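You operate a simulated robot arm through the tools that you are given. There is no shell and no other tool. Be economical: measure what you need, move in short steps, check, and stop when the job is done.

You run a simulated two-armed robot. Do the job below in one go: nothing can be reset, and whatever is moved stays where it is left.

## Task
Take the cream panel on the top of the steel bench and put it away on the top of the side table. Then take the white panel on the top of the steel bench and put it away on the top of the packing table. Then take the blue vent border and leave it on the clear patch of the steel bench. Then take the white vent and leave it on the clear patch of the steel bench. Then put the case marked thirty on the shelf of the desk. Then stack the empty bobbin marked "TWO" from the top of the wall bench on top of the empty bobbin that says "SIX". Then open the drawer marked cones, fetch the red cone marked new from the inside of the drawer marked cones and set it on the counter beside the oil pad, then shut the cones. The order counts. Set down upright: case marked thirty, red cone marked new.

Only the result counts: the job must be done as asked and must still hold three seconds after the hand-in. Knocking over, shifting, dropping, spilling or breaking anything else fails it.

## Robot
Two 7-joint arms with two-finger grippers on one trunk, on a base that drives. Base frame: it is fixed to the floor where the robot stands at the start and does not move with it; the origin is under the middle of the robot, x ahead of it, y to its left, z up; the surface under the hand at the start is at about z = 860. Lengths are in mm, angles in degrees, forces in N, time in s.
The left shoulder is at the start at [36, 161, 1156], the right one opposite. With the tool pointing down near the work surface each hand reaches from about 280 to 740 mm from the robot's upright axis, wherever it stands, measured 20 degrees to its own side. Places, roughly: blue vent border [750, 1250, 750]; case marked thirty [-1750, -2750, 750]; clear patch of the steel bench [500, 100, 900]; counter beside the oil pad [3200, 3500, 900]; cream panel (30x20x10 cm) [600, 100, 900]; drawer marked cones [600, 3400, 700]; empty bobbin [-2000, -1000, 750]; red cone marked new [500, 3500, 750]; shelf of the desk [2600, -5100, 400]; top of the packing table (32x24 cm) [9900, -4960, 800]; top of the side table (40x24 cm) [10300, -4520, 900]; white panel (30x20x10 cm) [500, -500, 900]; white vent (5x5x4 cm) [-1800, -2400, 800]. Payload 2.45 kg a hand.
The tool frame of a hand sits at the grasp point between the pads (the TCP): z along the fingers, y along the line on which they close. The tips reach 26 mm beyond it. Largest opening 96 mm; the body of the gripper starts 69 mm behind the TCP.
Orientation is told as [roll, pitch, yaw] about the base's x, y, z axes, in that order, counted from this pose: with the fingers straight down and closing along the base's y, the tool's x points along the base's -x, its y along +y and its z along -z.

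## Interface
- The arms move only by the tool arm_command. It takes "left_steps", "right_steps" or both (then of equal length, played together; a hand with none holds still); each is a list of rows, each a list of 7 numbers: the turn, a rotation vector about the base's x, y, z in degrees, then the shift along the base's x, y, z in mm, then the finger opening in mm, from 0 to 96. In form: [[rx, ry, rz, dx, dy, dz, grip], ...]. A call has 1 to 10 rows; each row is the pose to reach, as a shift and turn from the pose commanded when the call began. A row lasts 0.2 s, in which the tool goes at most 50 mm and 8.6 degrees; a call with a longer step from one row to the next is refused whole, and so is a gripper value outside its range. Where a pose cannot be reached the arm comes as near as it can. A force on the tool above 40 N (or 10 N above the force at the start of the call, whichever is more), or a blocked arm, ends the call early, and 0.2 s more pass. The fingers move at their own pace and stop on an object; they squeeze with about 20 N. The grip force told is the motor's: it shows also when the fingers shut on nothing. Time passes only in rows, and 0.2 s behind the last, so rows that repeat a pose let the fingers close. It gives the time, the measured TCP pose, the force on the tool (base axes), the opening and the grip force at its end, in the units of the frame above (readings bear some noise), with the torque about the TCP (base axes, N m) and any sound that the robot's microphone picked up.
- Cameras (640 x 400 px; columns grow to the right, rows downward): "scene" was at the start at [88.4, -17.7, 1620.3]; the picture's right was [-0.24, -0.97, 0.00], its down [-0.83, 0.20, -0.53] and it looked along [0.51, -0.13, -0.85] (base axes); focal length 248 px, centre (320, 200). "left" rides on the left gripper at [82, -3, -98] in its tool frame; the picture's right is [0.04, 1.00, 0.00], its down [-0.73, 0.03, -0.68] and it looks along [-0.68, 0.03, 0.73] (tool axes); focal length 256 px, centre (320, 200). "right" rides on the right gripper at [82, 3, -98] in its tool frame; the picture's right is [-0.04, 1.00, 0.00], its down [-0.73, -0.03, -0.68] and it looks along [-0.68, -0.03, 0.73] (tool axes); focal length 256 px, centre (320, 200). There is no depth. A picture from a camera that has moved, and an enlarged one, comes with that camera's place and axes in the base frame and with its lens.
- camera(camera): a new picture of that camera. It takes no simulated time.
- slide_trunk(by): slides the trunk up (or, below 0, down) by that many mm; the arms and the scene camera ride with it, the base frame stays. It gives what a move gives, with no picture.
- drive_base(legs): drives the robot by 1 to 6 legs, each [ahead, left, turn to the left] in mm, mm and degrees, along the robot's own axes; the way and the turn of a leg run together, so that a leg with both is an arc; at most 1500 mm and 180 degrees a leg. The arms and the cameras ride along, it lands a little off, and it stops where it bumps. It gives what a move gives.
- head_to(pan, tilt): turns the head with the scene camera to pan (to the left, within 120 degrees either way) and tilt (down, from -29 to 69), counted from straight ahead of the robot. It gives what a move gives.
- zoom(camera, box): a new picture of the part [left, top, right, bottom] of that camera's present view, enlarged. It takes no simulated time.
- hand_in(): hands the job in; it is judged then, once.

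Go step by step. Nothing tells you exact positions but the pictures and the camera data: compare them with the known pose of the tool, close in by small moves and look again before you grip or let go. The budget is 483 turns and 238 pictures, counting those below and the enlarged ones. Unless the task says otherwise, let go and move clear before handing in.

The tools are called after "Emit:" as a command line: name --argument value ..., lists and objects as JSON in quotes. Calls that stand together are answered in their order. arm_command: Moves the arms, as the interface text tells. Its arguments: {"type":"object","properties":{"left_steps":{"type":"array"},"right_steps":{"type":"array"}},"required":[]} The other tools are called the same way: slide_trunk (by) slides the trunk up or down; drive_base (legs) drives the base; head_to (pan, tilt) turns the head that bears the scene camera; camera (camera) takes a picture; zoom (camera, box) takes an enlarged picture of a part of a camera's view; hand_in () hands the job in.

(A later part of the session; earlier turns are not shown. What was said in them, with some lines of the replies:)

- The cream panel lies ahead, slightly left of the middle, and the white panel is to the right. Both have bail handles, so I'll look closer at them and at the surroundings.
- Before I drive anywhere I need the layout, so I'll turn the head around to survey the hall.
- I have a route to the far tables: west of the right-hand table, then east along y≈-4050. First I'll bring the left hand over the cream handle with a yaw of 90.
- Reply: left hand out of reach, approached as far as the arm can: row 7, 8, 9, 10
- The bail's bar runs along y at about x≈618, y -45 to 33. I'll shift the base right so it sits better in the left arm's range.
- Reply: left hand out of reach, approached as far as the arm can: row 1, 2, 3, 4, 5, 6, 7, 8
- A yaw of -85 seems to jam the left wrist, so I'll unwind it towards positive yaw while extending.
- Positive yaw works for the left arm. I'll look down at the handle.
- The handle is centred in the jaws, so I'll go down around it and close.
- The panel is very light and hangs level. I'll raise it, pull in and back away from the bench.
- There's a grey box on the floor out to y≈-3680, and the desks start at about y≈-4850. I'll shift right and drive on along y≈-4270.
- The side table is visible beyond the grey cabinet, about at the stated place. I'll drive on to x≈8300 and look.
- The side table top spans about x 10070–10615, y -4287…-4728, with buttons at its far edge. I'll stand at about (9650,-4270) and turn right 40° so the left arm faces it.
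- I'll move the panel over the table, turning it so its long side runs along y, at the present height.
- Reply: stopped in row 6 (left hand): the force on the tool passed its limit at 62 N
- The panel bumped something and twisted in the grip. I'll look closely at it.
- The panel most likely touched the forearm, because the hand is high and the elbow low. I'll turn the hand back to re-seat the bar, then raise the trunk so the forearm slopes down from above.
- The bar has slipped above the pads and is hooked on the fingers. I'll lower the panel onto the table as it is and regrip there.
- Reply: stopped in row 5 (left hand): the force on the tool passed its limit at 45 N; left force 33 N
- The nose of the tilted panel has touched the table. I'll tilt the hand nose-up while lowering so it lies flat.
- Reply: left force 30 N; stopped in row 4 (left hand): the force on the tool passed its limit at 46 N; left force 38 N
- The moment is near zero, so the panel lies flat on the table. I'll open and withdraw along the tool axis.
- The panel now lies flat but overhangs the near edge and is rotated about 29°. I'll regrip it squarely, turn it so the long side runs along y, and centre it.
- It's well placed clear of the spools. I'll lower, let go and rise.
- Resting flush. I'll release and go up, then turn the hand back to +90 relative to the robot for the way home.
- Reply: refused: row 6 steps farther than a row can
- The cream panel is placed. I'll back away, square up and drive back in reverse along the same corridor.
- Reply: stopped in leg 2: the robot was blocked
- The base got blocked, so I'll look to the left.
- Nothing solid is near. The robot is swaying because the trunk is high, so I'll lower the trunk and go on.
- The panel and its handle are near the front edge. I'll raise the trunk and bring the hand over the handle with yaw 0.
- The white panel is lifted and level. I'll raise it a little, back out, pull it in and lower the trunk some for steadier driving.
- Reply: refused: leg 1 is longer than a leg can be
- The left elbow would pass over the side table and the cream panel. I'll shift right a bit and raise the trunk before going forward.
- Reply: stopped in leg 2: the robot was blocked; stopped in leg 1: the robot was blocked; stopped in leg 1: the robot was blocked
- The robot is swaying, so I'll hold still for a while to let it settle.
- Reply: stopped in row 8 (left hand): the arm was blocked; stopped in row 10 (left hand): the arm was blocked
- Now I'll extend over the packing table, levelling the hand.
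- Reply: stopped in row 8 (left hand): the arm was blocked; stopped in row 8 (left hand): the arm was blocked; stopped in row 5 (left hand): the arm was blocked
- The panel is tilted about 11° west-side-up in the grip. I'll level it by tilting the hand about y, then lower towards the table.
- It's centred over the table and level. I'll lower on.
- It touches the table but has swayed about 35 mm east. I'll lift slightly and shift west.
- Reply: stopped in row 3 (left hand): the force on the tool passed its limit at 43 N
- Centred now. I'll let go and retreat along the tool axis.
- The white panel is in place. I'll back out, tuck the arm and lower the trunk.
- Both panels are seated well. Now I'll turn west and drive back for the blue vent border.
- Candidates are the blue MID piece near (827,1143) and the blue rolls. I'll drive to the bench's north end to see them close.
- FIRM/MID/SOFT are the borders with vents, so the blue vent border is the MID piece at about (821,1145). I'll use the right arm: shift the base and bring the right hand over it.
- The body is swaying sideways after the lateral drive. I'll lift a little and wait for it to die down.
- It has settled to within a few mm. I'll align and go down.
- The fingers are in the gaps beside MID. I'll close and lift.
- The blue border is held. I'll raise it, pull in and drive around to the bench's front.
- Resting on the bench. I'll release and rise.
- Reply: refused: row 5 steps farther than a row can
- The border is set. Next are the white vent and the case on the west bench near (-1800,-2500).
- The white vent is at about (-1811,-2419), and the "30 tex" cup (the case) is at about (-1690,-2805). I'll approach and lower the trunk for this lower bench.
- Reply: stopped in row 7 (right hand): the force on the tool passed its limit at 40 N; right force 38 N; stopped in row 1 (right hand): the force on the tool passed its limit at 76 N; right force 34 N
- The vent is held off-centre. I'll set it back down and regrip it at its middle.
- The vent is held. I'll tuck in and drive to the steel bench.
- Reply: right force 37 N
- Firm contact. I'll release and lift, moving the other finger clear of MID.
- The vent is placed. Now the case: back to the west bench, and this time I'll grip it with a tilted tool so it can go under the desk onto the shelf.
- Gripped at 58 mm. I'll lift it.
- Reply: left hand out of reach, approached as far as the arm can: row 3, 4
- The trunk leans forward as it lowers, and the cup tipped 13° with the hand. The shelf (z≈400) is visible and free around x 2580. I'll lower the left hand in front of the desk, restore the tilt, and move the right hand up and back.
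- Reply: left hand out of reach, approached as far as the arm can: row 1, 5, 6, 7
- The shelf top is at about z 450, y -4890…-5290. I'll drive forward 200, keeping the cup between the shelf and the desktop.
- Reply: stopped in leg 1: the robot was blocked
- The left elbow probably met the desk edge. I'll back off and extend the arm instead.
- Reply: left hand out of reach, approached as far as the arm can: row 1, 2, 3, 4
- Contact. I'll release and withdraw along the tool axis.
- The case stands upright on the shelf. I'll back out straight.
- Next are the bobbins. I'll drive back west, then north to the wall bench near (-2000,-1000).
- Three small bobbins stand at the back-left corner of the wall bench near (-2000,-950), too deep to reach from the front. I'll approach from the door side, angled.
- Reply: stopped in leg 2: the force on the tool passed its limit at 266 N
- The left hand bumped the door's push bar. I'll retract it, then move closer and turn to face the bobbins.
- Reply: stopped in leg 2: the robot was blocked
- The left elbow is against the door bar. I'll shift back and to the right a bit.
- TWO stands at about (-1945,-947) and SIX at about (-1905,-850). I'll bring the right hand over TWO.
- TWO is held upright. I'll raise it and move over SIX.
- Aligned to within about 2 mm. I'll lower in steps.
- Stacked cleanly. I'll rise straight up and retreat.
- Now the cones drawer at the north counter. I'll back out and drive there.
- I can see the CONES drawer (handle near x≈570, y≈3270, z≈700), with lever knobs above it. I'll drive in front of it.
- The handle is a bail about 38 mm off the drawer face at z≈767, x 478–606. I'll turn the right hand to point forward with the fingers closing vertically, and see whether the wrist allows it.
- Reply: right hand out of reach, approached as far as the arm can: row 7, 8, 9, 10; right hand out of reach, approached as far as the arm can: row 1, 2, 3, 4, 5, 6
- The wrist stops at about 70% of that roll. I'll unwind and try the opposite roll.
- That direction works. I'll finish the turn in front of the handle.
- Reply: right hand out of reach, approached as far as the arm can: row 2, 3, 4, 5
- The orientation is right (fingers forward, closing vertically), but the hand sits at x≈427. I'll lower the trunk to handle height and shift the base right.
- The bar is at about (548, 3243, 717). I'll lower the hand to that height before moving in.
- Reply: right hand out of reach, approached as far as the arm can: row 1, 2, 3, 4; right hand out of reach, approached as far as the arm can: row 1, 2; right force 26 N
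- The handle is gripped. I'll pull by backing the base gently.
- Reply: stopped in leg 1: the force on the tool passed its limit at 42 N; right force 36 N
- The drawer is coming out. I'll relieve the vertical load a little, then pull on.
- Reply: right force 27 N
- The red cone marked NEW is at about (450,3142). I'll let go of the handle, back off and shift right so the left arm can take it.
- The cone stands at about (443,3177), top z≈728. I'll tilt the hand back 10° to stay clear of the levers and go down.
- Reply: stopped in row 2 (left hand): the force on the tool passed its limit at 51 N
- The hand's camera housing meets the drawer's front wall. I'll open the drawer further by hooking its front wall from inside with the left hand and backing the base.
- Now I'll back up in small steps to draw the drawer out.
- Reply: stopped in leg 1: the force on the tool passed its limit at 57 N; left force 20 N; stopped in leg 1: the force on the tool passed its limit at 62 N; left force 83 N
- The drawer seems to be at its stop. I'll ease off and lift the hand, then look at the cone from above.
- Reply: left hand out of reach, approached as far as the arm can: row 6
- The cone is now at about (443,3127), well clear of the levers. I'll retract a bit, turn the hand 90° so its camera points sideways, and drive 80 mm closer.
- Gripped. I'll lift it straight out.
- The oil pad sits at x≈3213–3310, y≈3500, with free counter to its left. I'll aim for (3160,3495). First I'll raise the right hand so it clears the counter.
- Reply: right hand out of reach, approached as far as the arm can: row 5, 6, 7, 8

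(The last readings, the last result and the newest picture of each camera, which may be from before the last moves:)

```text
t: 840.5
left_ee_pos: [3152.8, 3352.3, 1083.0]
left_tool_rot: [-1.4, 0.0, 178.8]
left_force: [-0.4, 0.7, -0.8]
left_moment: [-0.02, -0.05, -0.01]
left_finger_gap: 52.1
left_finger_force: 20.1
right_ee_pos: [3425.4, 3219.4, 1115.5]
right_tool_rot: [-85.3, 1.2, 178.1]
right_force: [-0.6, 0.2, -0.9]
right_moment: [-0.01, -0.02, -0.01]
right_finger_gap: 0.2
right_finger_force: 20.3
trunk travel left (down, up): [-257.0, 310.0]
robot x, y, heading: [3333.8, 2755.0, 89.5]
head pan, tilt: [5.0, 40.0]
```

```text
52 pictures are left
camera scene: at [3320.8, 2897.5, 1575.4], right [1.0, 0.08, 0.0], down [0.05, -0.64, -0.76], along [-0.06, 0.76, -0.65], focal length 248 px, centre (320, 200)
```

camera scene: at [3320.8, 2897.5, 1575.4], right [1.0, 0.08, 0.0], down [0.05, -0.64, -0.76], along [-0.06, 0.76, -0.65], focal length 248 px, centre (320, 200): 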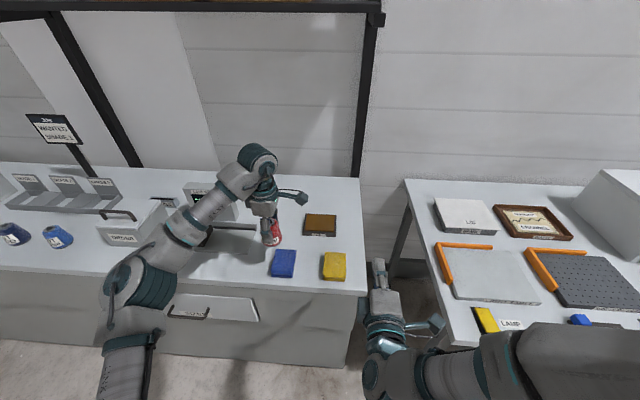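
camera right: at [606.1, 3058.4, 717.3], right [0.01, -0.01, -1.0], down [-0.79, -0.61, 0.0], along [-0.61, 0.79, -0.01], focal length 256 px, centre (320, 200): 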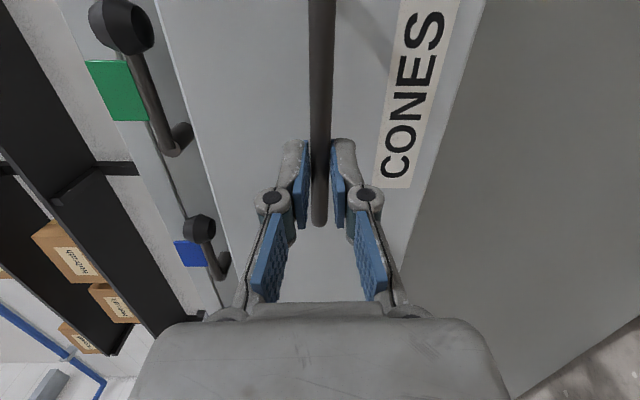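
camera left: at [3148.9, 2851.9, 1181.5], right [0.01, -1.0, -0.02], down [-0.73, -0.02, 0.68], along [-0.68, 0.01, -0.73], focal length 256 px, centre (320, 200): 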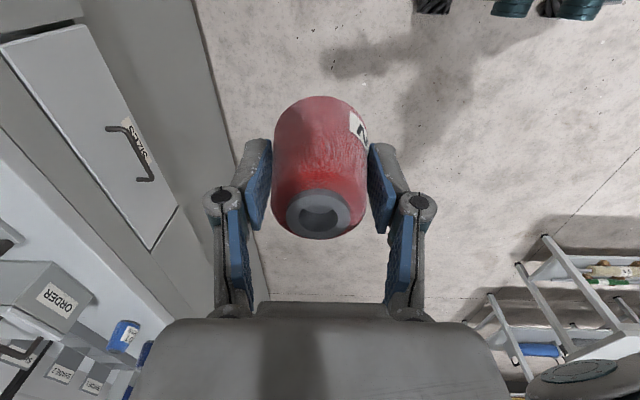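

Emit:
drive_base --legs '[[120, 0, 0]]'

Emit:
arm_command --left_steps '[[0, 0, 0, 0, 10, -20, 25], [0, -0.5, 0, 0, 20, -45, 25], [0, -1, 0, 0, 28, -70, 25], [0, -1.4, 0, 0, 28, -95, 25], [0, -1.4, 0, 0, 28, -95, 25], [0, -1.4, 0, 0, 28, -95, 25], [0, -1.4, 0, 0, 28, -95, 25], [0, -1.4, 0, 0, 28, -95, 25]]'

Emit:
camera --camera "left"

Emit:
zoom --camera "scene" --box '[180, 170, 380, 310]'

```text
t: 841.8
left_ee_pos: [3156.9, 3467.1, 1087.4]
left_tool_rot: [-1.5, -0.3, 178.7]
left_force: [0.3, 0.7, -2.2]
left_moment: [-0.03, 0.01, 0.01]
left_finger_gap: 52.0
left_finger_force: 19.4
right_ee_pos: [3428.5, 3335.2, 1116.9]
right_tool_rot: [-85.5, 1.1, 177.9]
right_force: [0.1, 0.8, 0.3]
right_moment: [-0.01, -0.02, -0.02]
right_finger_gap: 0.1
right_finger_force: 20.2
trunk travel left (down, up): [-257.0, 310.0]
robot x, y, heading: [3331.2, 2871.8, 89.7]
head pan, tilt: [5.0, 40.0]
```

```text
t: 843.5
left_ee_pos: [3157.6, 3494.1, 992.5]
left_tool_rot: [-1.7, 1.2, 178.6]
left_force: [0.5, 0.5, -0.6]
left_moment: [0.0, -0.03, -0.03]
left_finger_gap: 52.0
left_finger_force: 20.5
right_ee_pos: [3428.4, 3330.8, 1119.7]
right_tool_rot: [-85.6, 1.1, 178.1]
right_force: [-0.5, -0.5, -0.1]
right_moment: [0.0, 0.01, -0.02]
right_finger_gap: 0.0
right_finger_force: 20.4
trunk travel left (down, up): [-257.0, 310.0]
robot x, y, heading: [3328.7, 2869.7, 89.6]
head pan, tilt: [5.0, 40.0]
```

```text
51 pictures are left
camera left: at [3235.7, 3493.5, 1092.7], right [0.02, -1.0, -0.03], down [-0.75, -0.03, 0.66], along [-0.66, 0.01, -0.75], focal length 256 px, centre (320, 200)
```

left: 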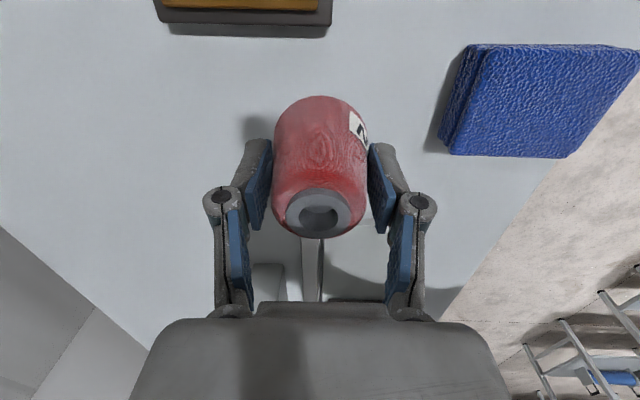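

```text
2.86 times, centred on (280, 240) of scene
camera zoom: at [3324.4, 3016.6, 1575.3], right [1.0, 0.08, 0.0], down [0.05, -0.64, -0.76], along [-0.06, 0.76, -0.65], focal length 709 px, centre (434, 86)
```

zoom: 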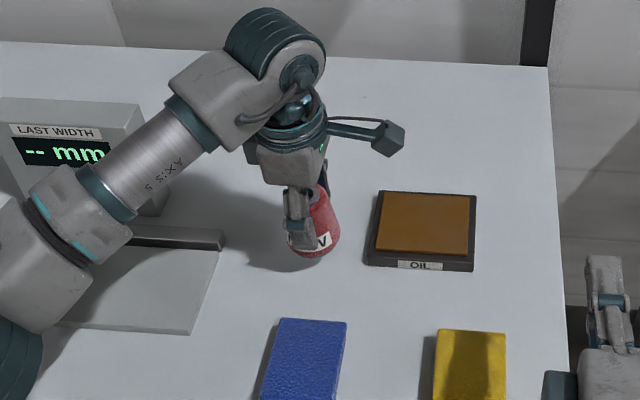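

Emit:
arm_command --left_steps '[[-0.5, 0.6, 0, 0, 0, -15, 25], [-1, 1.2, 0, 0, 0, -30, 25], [-1, 1.2, 0, 0, 0, -38, 25], [-1, 1.2, 0, 0, 0, -42, 25]]'

Emit:
arm_command --left_steps '[[0, 0, 0, 0, 0, -3, 25], [0, 0, 0, 0, 0, -6, 25]]'

Emit:
zoom --camera "scene" --box '[240, 200, 340, 280]'

```text
t: 844.5
left_ee_pos: [3156.9, 3493.1, 954.8]
left_tool_rot: [-1.1, 0.0, 178.8]
left_force: [-2.3, 3.4, 19.6]
left_moment: [-0.04, 0.4, -0.02]
left_finger_gap: 52.4
left_finger_force: 19.9
right_ee_pos: [3428.6, 3329.4, 1120.7]
right_tool_rot: [-85.9, 1.0, 178.0]
right_force: [0.7, 1.0, 0.2]
right_moment: [0.0, 0.01, 0.01]
right_finger_gap: 0.1
right_finger_force: 19.9
trunk travel left (down, up): [-257.0, 310.0]
robot x, y, heading: [3336.6, 2871.9, 89.4]
head pan, tilt: [5.0, 40.0]
```

```text
t: 845.1
left_ee_pos: [3157.9, 3491.2, 948.1]
left_tool_rot: [-1.0, 0.2, 178.7]
left_force: [-1.3, 2.8, 25.9]
left_moment: [0.12, 0.08, -0.05]
left_finger_gap: 53.8
left_finger_force: 19.7
right_ee_pos: [3429.7, 3329.5, 1120.3]
right_tool_rot: [-85.7, 1.0, 178.0]
right_force: [0.9, 1.0, -0.6]
right_moment: [-0.03, 0.06, -0.03]
right_finger_gap: 0.0
right_finger_force: 20.3
trunk travel left (down, up): [-257.0, 310.0]
robot x, y, heading: [3333.3, 2870.6, 89.4]
head pan, tilt: [5.0, 40.0]
```

```text
5.00 times, centred on (290, 240) of scene
camera zoom: at [3325.6, 3011.3, 1576.1], right [1.0, 0.08, 0.0], down [0.05, -0.64, -0.77], along [-0.06, 0.76, -0.64], focal length 1240 px, centre (470, 0)
```

zoom: 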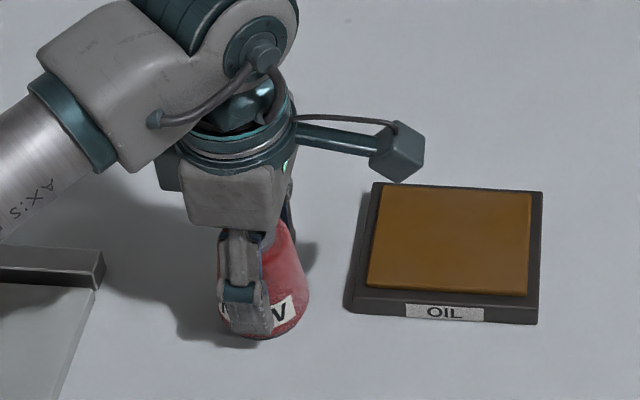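

The cone stands on the counter. I'll open and lift straight up.

Emit:
arm_command --left_steps '[[0, 0, 0, 0, 0, 2, 56], [0, 0, 0, 0, 0, 3, 66], [0, 0, 0, 0, 0, 3, 78], [0, 0, 0, 0, 0, 20, 80], [0, 0, 0, 0, 0, 55, 80], [0, 0, 0, 0, 0, 95, 90], [0, 0, 0, 0, -10, 135, 96], [0, 0, 0, 0, -45, 155, 96], [0, 0, 0, 0, -85, 165, 96]]'

Emit:
zoom --camera "scene" --box '[200, 180, 360, 300]'

```text
t: 847.1
left_ee_pos: [3154.3, 3407.4, 1109.8]
left_tool_rot: [-0.7, 0.0, 178.7]
left_force: [-0.2, -0.9, 0.2]
left_moment: [0.03, 0.0, -0.02]
left_finger_gap: 96.0
left_finger_force: 0.0
right_ee_pos: [3426.8, 3329.0, 1119.5]
right_tool_rot: [-85.8, 1.1, 178.0]
right_force: [-0.3, 0.5, 0.7]
right_moment: [0.01, 0.0, 0.0]
right_finger_gap: 0.0
right_finger_force: 20.0
trunk travel left (down, up): [-257.0, 310.0]
robot x, y, heading: [3332.8, 2870.7, 89.0]
head pan, tilt: [5.0, 40.0]
```

```text
3.33 times, centred on (280, 240) of scene
camera zoom: at [3323.1, 3014.0, 1575.6], right [1.0, 0.08, 0.0], down [0.05, -0.64, -0.76], along [-0.06, 0.76, -0.64], focal length 827 px, centre (453, 67)
```

zoom: 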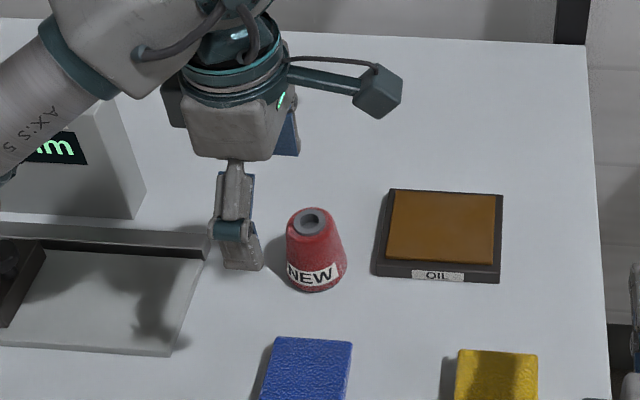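

The cone is upright beside the oil pad. Now I'll go back to shut the drawer.

Emit:
drive_base --legs '[[-620, 0, 1], [0, 0, 90], [1400, 0, 0], [1290, 0, 0], [0, 0, -90]]'

Emit:
slide_trunk --by -110

Emit:
arm_command --left_steps '[[0, 0, 0, 0, -20, 20, 96], [0, 0, 0, 0, -40, 40, 96], [0, 0, 0, 0, -60, 60, 96], [0, 0, 0, 0, -80, 80, 96], [0, 0, 0, 0, -100, 100, 96], [0, 0, 0, 0, -100, 100, 96], [0, 0, 0, 0, -100, 100, 96], [0, 0, 0, 0, -100, 100, 96]]' --right_steps '[[0, 0, 0, -10, 0, -32, 0], [0, 0, 0, -20, 0, -64, 0], [0, 0, 0, -30, 0, -96, 0], [0, 0, 0, -40, 0, -128, 0], [0, 0, 0, -50, 0, -160, 0], [0, 0, 0, -60, 0, -192, 0], [0, 0, 0, -65, 0, -224, 0], [0, 0, 0, -70, 0, -255, 0]]'

Emit:
head_to --pan 0 --tilt 45

Emit:
camera --camera "scene"

```text
t: 870.9
left_ee_pos: [449.4, 2727.8, 1109.8]
left_tool_rot: [-0.8, 0.2, -179.0]
left_force: [0.5, -0.2, 0.6]
left_moment: [-0.02, 0.02, 0.0]
left_finger_gap: 95.8
left_finger_force: 0.0
right_ee_pos: [725.6, 2662.3, 1119.6]
right_tool_rot: [-85.7, 1.0, -179.7]
right_force: [0.1, -0.5, -0.1]
right_moment: [-0.04, 0.02, 0.02]
right_finger_gap: 0.0
right_finger_force: 19.7
trunk travel left (down, up): [-257.0, 310.0]
robot x, y, heading: [648.5, 2198.9, 91.7]
head pan, tilt: [5.0, 40.0]
```

```text
t: 872.3
left_ee_pos: [450.7, 2723.6, 1002.9]
left_tool_rot: [-1.1, 0.0, -178.9]
left_force: [-0.2, -0.1, 0.2]
left_moment: [0.01, -0.02, -0.01]
left_finger_gap: 95.9
left_finger_force: 0.0
right_ee_pos: [725.6, 2690.3, 944.8]
right_tool_rot: [-77.0, 1.3, -179.5]
right_force: [-1.8, -0.1, 0.0]
right_moment: [-0.02, -0.01, 0.02]
right_finger_gap: 0.0
right_finger_force: 20.2
trunk travel left (down, up): [-147.0, 420.0]
robot x, y, heading: [649.4, 2198.2, 91.8]
head pan, tilt: [5.0, 40.0]
```

```text
t: 874.1
left_ee_pos: [450.0, 2626.5, 1102.7]
left_tool_rot: [-0.8, 0.1, -179.0]
left_force: [0.4, 0.0, -0.5]
left_moment: [-0.02, 0.0, 0.02]
left_finger_gap: 96.1
left_finger_force: 0.1
right_ee_pos: [653.7, 2690.3, 686.0]
right_tool_rot: [-76.7, 1.3, -179.5]
right_force: [-0.2, -0.8, -0.1]
right_moment: [0.01, -0.01, 0.01]
right_finger_gap: 0.2
right_finger_force: 20.5
trunk travel left (down, up): [-147.0, 420.0]
robot x, y, heading: [648.0, 2196.7, 91.6]
head pan, tilt: [5.0, 40.0]
```

```text
t: 874.8
left_ee_pos: [450.1, 2624.1, 1104.1]
left_tool_rot: [-0.9, 0.2, -179.0]
left_force: [0.7, 0.3, -1.1]
left_moment: [-0.03, 0.02, 0.02]
left_finger_gap: 96.0
left_finger_force: 0.1
right_ee_pos: [653.7, 2689.0, 687.2]
right_tool_rot: [-76.8, 1.3, -179.5]
right_force: [0.1, -0.3, 0.7]
right_moment: [-0.03, -0.02, 0.01]
right_finger_gap: 0.2
right_finger_force: 20.3
trunk travel left (down, up): [-147.0, 420.0]
robot x, y, heading: [647.8, 2200.7, 91.8]
head pan, tilt: [0.0, 45.0]
```

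```text
47 pictures are left
camera scene: at [636.8, 2440.3, 1447.7], right [1.0, 0.03, 0.0], down [0.02, -0.71, -0.7], along [-0.02, 0.7, -0.71], focal length 248 px, centre (320, 200)
```

scene: 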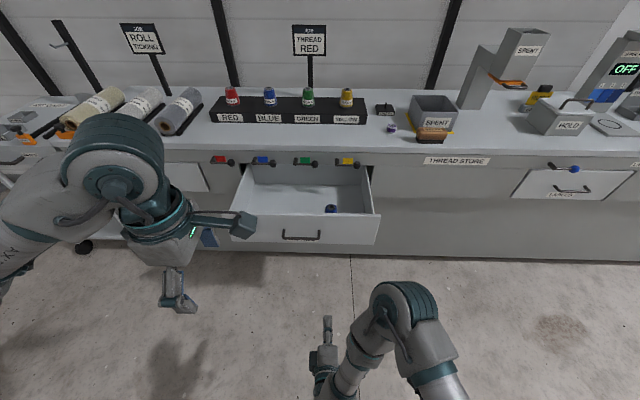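

Emit:
drive_base --legs '[[0, 118, -1.5]]'

Emit:
arm_command --right_steps '[[0, 0, 0, 0, 0, 20, 0], [0, 0, 0, 0, 0, 40, 0], [0, 0, 0, 0, 0, 66, 0], [0, 0, 0, 0, 0, 66, 0], [0, 0, 0, 0, 0, 66, 0], [0, 0, 0, 0, 0, 66, 0], [0, 0, 0, 0, 0, 66, 0], [0, 0, 0, 0, 0, 66, 0], [0, 0, 0, 0, 0, 66, 0], [0, 0, 0, 0, 0, 66, 0]]'

Emit:
drive_base --legs '[[230, 0, 0]]'

Emit:
camera --camera "right"

Emit:
camera --camera "scene"

```text
t: 876.0
left_ee_pos: [384.5, 2630.3, 1108.1]
left_tool_rot: [-0.9, -1.7, 179.4]
left_force: [2.4, -0.6, -1.1]
left_moment: [0.03, 0.18, -0.02]
left_finger_gap: 96.0
left_finger_force: 0.2
right_ee_pos: [576.9, 2688.4, 685.7]
right_tool_rot: [-76.6, -0.4, 178.9]
right_force: [1.2, 0.4, -1.5]
right_moment: [0.01, 0.04, 0.12]
right_finger_gap: 0.0
right_finger_force: 20.4
trunk travel left (down, up): [-147.0, 420.0]
robot x, y, heading: [538.7, 2198.7, 90.3]
head pan, tilt: [0.0, 45.0]
```

```text
t: 878.2
left_ee_pos: [355.9, 2623.8, 1105.5]
left_tool_rot: [-1.1, -0.2, 179.3]
left_force: [1.0, -0.9, 0.4]
left_moment: [-0.02, 0.05, -0.02]
left_finger_gap: 95.9
left_finger_force: 0.1
right_ee_pos: [561.3, 2685.0, 756.6]
right_tool_rot: [-76.9, 1.2, 178.9]
right_force: [-0.7, -0.3, 0.5]
right_moment: [-0.02, -0.05, 0.03]
right_finger_gap: 0.0
right_finger_force: 19.6
trunk travel left (down, up): [-147.0, 420.0]
robot x, y, heading: [535.7, 2198.6, 90.1]
head pan, tilt: [0.0, 45.0]
```

```text
t: 880.0
left_ee_pos: [366.4, 2853.0, 1106.3]
left_tool_rot: [-1.2, -0.7, 179.2]
left_force: [1.6, -0.2, 0.0]
left_moment: [0.0, 0.09, 0.01]
left_finger_gap: 96.0
left_finger_force: 0.1
right_ee_pos: [568.2, 2913.9, 756.0]
right_tool_rot: [-76.9, 0.7, 178.8]
right_force: [1.3, 0.4, 0.7]
right_moment: [0.02, -0.01, 0.03]
right_finger_gap: 0.0
right_finger_force: 19.7
trunk travel left (down, up): [-147.0, 420.0]
robot x, y, heading: [538.3, 2425.9, 90.2]
head pan, tilt: [0.0, 45.0]
```

```text
46 pictures are left
camera right: at [647.0, 2814.9, 776.0], right [-0.03, -0.23, -0.97], down [-0.75, -0.64, 0.17], along [-0.66, 0.74, -0.15], focal length 256 px, centre (320, 200)
```

right: 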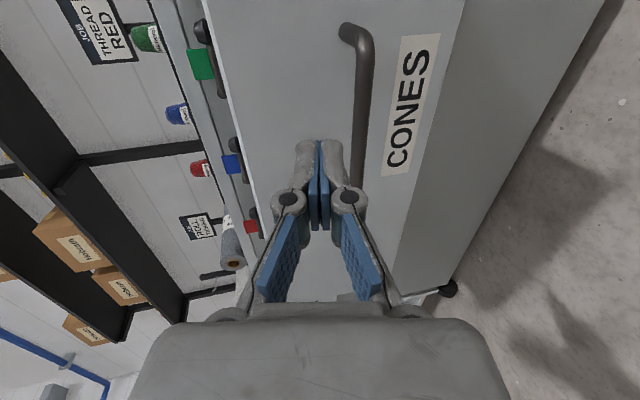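

```text
45 pictures are left
camera scene: at [544.5, 2669.0, 1447.6], right [1.0, 0.0, 0.0], down [0.0, -0.71, -0.7], along [-0.01, 0.7, -0.71], focal length 248 px, centre (320, 200)
```

scene: 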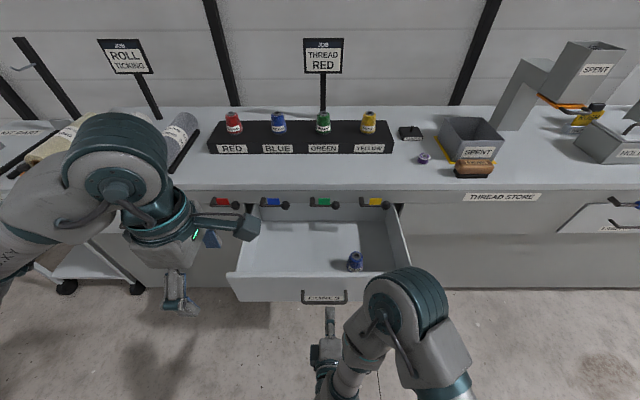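

Emit:
drive_base --legs '[[110, 0, 0]]'

Emit:
drive_base --legs '[[80, 0, 0]]'

Emit:
drive_base --legs '[[70, 0, 0]]'

Emit:
camera --camera "scene"

```text
t: 881.1
left_ee_pos: [356.3, 2959.1, 1108.5]
left_tool_rot: [-1.3, -0.2, 179.3]
left_force: [0.3, 0.4, 0.3]
left_moment: [-0.05, -0.02, 0.01]
left_finger_gap: 95.9
left_finger_force: 0.1
right_ee_pos: [560.1, 3019.4, 758.5]
right_tool_rot: [-77.2, 1.2, 178.7]
right_force: [0.1, -0.2, -0.6]
right_moment: [0.01, 0.01, -0.05]
right_finger_gap: 0.1
right_finger_force: 20.0
trunk travel left (down, up): [-147.0, 420.0]
robot x, y, heading: [535.6, 2539.5, 90.2]
head pan, tilt: [0.0, 45.0]
```

```text
t: 882.2
left_ee_pos: [348.4, 3035.6, 1108.7]
left_tool_rot: [-1.5, 0.2, 179.6]
left_force: [-0.3, 0.9, -0.1]
left_moment: [-0.02, 0.0, -0.02]
left_finger_gap: 96.1
left_finger_force: 0.1
right_ee_pos: [555.5, 3099.4, 759.1]
right_tool_rot: [-77.4, 1.5, 178.9]
right_force: [-0.1, 0.3, 0.3]
right_moment: [0.02, 0.01, -0.02]
right_finger_gap: 0.0
right_finger_force: 19.8
trunk travel left (down, up): [-147.0, 420.0]
robot x, y, heading: [535.6, 2619.1, 90.4]
head pan, tilt: [0.0, 45.0]
```

```text
t: 883.2
left_ee_pos: [359.1, 3102.2, 1110.0]
left_tool_rot: [-1.6, -0.5, 179.4]
left_force: [0.8, 0.0, -1.1]
left_moment: [-0.03, 0.05, 0.03]
left_finger_gap: 95.8
left_finger_force: 0.2
right_ee_pos: [563.6, 3167.0, 760.9]
right_tool_rot: [-77.5, 0.9, 178.8]
right_force: [-0.3, 0.5, -0.5]
right_moment: [0.01, -0.01, -0.02]
right_finger_gap: 0.1
right_finger_force: 20.3
trunk travel left (down, up): [-147.0, 420.0]
robot x, y, heading: [535.3, 2685.4, 90.2]
head pan, tilt: [0.0, 45.0]
```

```text
44 pictures are left
camera scene: at [533.3, 2928.6, 1447.5], right [1.0, 0.0, 0.0], down [0.0, -0.71, -0.7], along [0.0, 0.7, -0.71], focal length 248 px, centre (320, 200)
```

scene: 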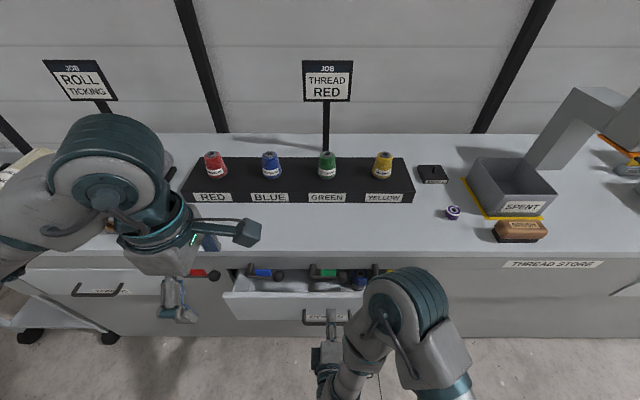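

Emit:
drive_base --legs '[[55, 0, 0]]'

Emit:
drive_base --legs '[[25, 0, 0]]'

Emit:
camera --camera "right"

Emit:
camera --camera "scene"

```text
t: 884.2
left_ee_pos: [364.6, 3153.2, 1113.0]
left_tool_rot: [-1.9, -0.7, 179.4]
left_force: [0.2, 0.5, -0.8]
left_moment: [-0.06, 0.02, -0.01]
left_finger_gap: 96.2
left_finger_force: 0.0
right_ee_pos: [566.0, 3219.2, 764.0]
right_tool_rot: [-77.8, 0.7, 179.0]
right_force: [1.1, 0.3, 0.3]
right_moment: [0.01, 0.0, 0.02]
right_finger_gap: 0.0
right_finger_force: 20.2
trunk travel left (down, up): [-147.0, 420.0]
robot x, y, heading: [535.3, 2739.9, 90.3]
head pan, tilt: [0.0, 45.0]
```

```text
t: 885.0
left_ee_pos: [364.1, 3172.5, 1117.0]
left_tool_rot: [-2.2, -0.6, 179.4]
left_force: [0.6, 0.9, -0.2]
left_moment: [-0.04, 0.02, -0.04]
left_finger_gap: 96.0
left_finger_force: 0.0
right_ee_pos: [566.4, 3240.0, 766.0]
right_tool_rot: [-78.1, 0.7, 178.9]
right_force: [-0.5, 0.3, -1.2]
right_moment: [0.02, -0.02, 0.04]
right_finger_gap: 0.0
right_finger_force: 19.7
trunk travel left (down, up): [-147.0, 420.0]
robot x, y, heading: [536.4, 2766.4, 90.3]
head pan, tilt: [0.0, 45.0]
```

```text
43 pictures are left
camera right: at [645.0, 3140.1, 784.4], right [-0.03, -0.21, -0.98], down [-0.75, -0.64, 0.16], along [-0.66, 0.74, -0.13], focal length 256 px, centre (320, 200)
```

right: 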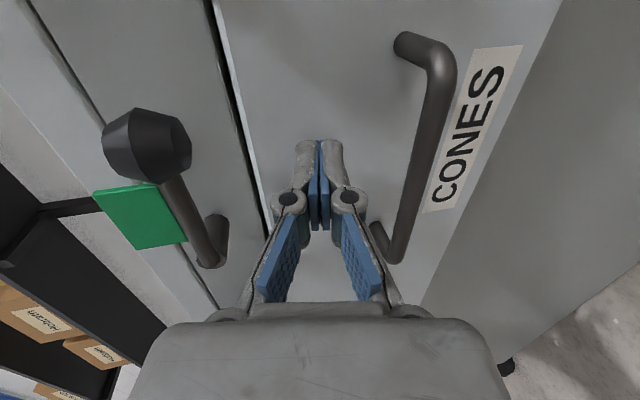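

```text
42 pictures are left
camera scene: at [534.2, 3005.5, 1448.2], right [1.0, 0.0, 0.0], down [0.0, -0.71, -0.7], along [0.0, 0.7, -0.71], focal length 248 px, centre (320, 200)
```

scene: 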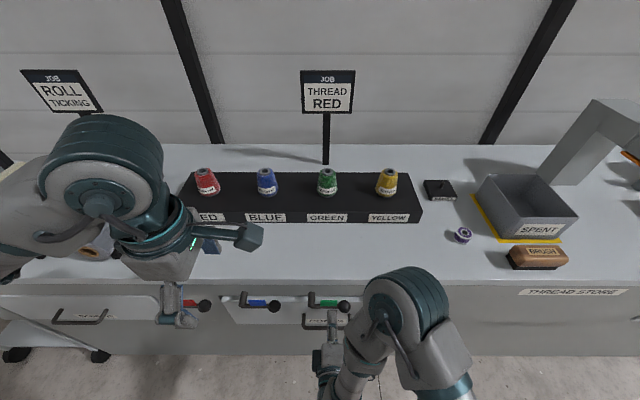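

Emit:
drive_base --legs '[[15, 0, 0]]'

Emit:
drive_base --legs '[[12, 0, 0]]'

Emit:
camera --camera "right"

```text
t: 885.8
left_ee_pos: [363.9, 3184.4, 1116.8]
left_tool_rot: [-2.4, -0.7, 179.4]
left_force: [-0.3, 0.0, 1.1]
left_moment: [0.0, -0.03, -0.02]
left_finger_gap: 95.9
left_finger_force: 0.1
right_ee_pos: [567.2, 3252.5, 767.9]
right_tool_rot: [-78.3, 0.7, 178.9]
right_force: [0.0, -1.4, 0.1]
right_moment: [0.0, 0.02, -0.03]
right_finger_gap: 0.2
right_finger_force: 19.8
trunk travel left (down, up): [-147.0, 420.0]
robot x, y, heading: [539.3, 2782.7, 90.4]
head pan, tilt: [0.0, 45.0]
```

```text
t: 886.7
left_ee_pos: [367.3, 3183.5, 1122.5]
left_tool_rot: [-3.1, -1.0, 179.5]
left_force: [-0.1, 0.4, 0.6]
left_moment: [0.02, 0.01, -0.01]
left_finger_gap: 95.8
left_finger_force: 0.1
right_ee_pos: [566.8, 3255.5, 774.0]
right_tool_rot: [-78.9, 0.6, 179.0]
right_force: [-0.9, -0.3, -0.2]
right_moment: [-0.02, -0.01, -0.01]
right_finger_gap: 0.1
right_finger_force: 20.5
trunk travel left (down, up): [-147.0, 420.0]
robot x, y, heading: [540.6, 2796.3, 90.3]
head pan, tilt: [0.0, 45.0]
stopped in leg 1: the force on the tool passed its limit at 47 N (the readings are from after the stop); the commanded pose is now the measured one
```

```text
41 pictures are left
camera right: at [646.9, 3154.6, 790.9], right [-0.03, -0.19, -0.98], down [-0.75, -0.65, 0.15], along [-0.66, 0.74, -0.12], focal length 256 px, centre (320, 200)
```

right: 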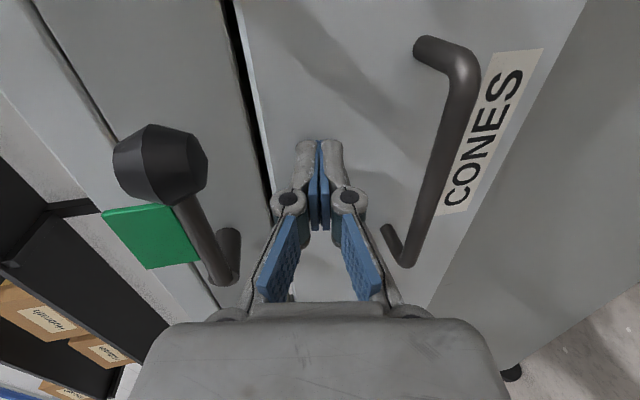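

The drawer hit its stop, so it's shut. I'll back off and verify.

Emit:
drive_base --legs '[[-300, 0, 0]]'

Emit:
zoom --camera "scene" --box '[180, 150, 460, 310]'

```text
t: 888.7
left_ee_pos: [368.0, 2883.9, 1122.2]
left_tool_rot: [-2.8, -0.9, 179.5]
left_force: [0.5, -0.3, -0.4]
left_moment: [0.03, 0.01, -0.01]
left_finger_gap: 95.9
left_finger_force: 0.1
right_ee_pos: [568.9, 2954.0, 772.9]
right_tool_rot: [-79.0, 0.5, 179.2]
right_force: [0.4, 0.5, -0.2]
right_moment: [-0.04, 0.0, 0.01]
right_finger_gap: 0.2
right_finger_force: 20.5
trunk travel left (down, up): [-147.0, 420.0]
robot x, y, heading: [538.8, 2492.5, 90.4]
head pan, tilt: [0.0, 45.0]
```

```text
2.29 times, centred on (320, 230) of scene
camera zoom: at [534.4, 2733.3, 1447.7], right [1.0, 0.01, 0.0], down [0.01, -0.71, -0.7], along [0.0, 0.7, -0.71], focal length 567 px, centre (320, 131)
```

zoom: 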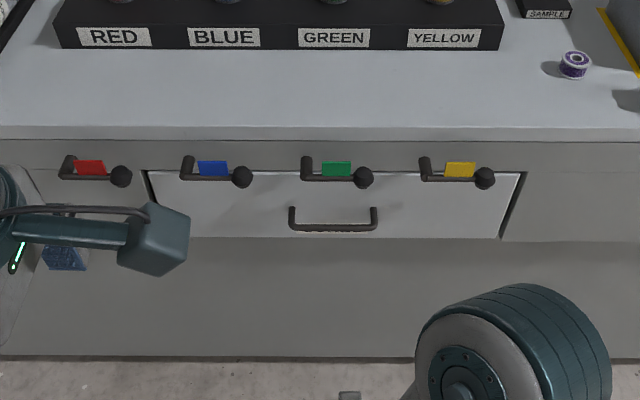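

Emit:
zoom --camera "scene" --box '[340, 200, 420, 260]'

Emit:
zoom --camera "scene" --box '[560, 170, 640, 240]'

```text
6.67 times, centred on (380, 230) of scene
camera zoom: at [534.4, 2733.3, 1447.7], right [1.0, 0.01, 0.0], down [0.01, -0.71, -0.7], along [0.0, 0.7, -0.71], focal length 1653 px, centre (-80, 0)
```

zoom: 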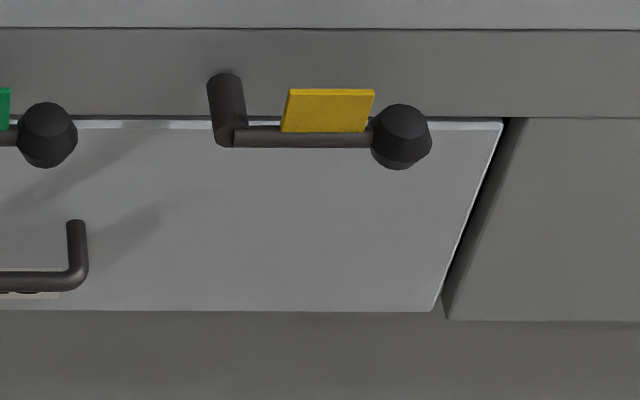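

```text
5.71 times, centred on (600, 205) of scene
camera zoom: at [534.4, 2733.3, 1447.7], right [1.0, 0.01, 0.0], down [0.01, -0.71, -0.7], along [0.0, 0.7, -0.71], focal length 1417 px, centre (-1280, 171)
```

zoom: 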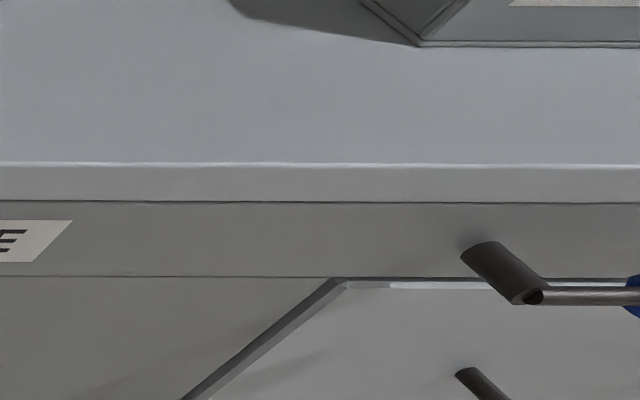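

The CONES drawer sits exactly as flush as the closed LABELS drawer. The other pieces were each seen resting in place after release, apart from the case, which I can't re-check because the desk hides it. Both hands are empty and clear, so I'm handing in.

Emit:
hand_in

```text
The job is handed in.
```

I did all the steps in the order asked and handed the job in. Nothing came back about whether it passed.

- **Panels:** The cream panel lies on the side table and the white panel on the packing table.
- **Clear patch:** The blue vent border, which I took to be the blue MID piece, and the white vent are on the steel bench near (500, 100).
- **Case:** I took the "30 tex" cup to be the case marked thirty. It stands upright on the desk shelf. I saw it there on release, but the desk hides it from above, so I have no later view of it.
- **Bobbins:** TWO is stacked on SIX.
- **Cone and drawer:** The red cone marked NEW stands upright on the counter beside the oil pad. The CONES drawer is shut and sits as flush as the closed drawer beside it.

Along the way the robot bumped a few things:

- The left hand struck the exit door's push bar hard (266 N), and the left elbow later touched the bar or door.
- The arm or elbow touched the desk edge.
- The cream panel twisted once in the grip, probably against the forearm, but it was re-gripped and set down flat.

I saw nothing shifted or knocked over by any of this, though I did not inspect the door bar or the desk edge closely.
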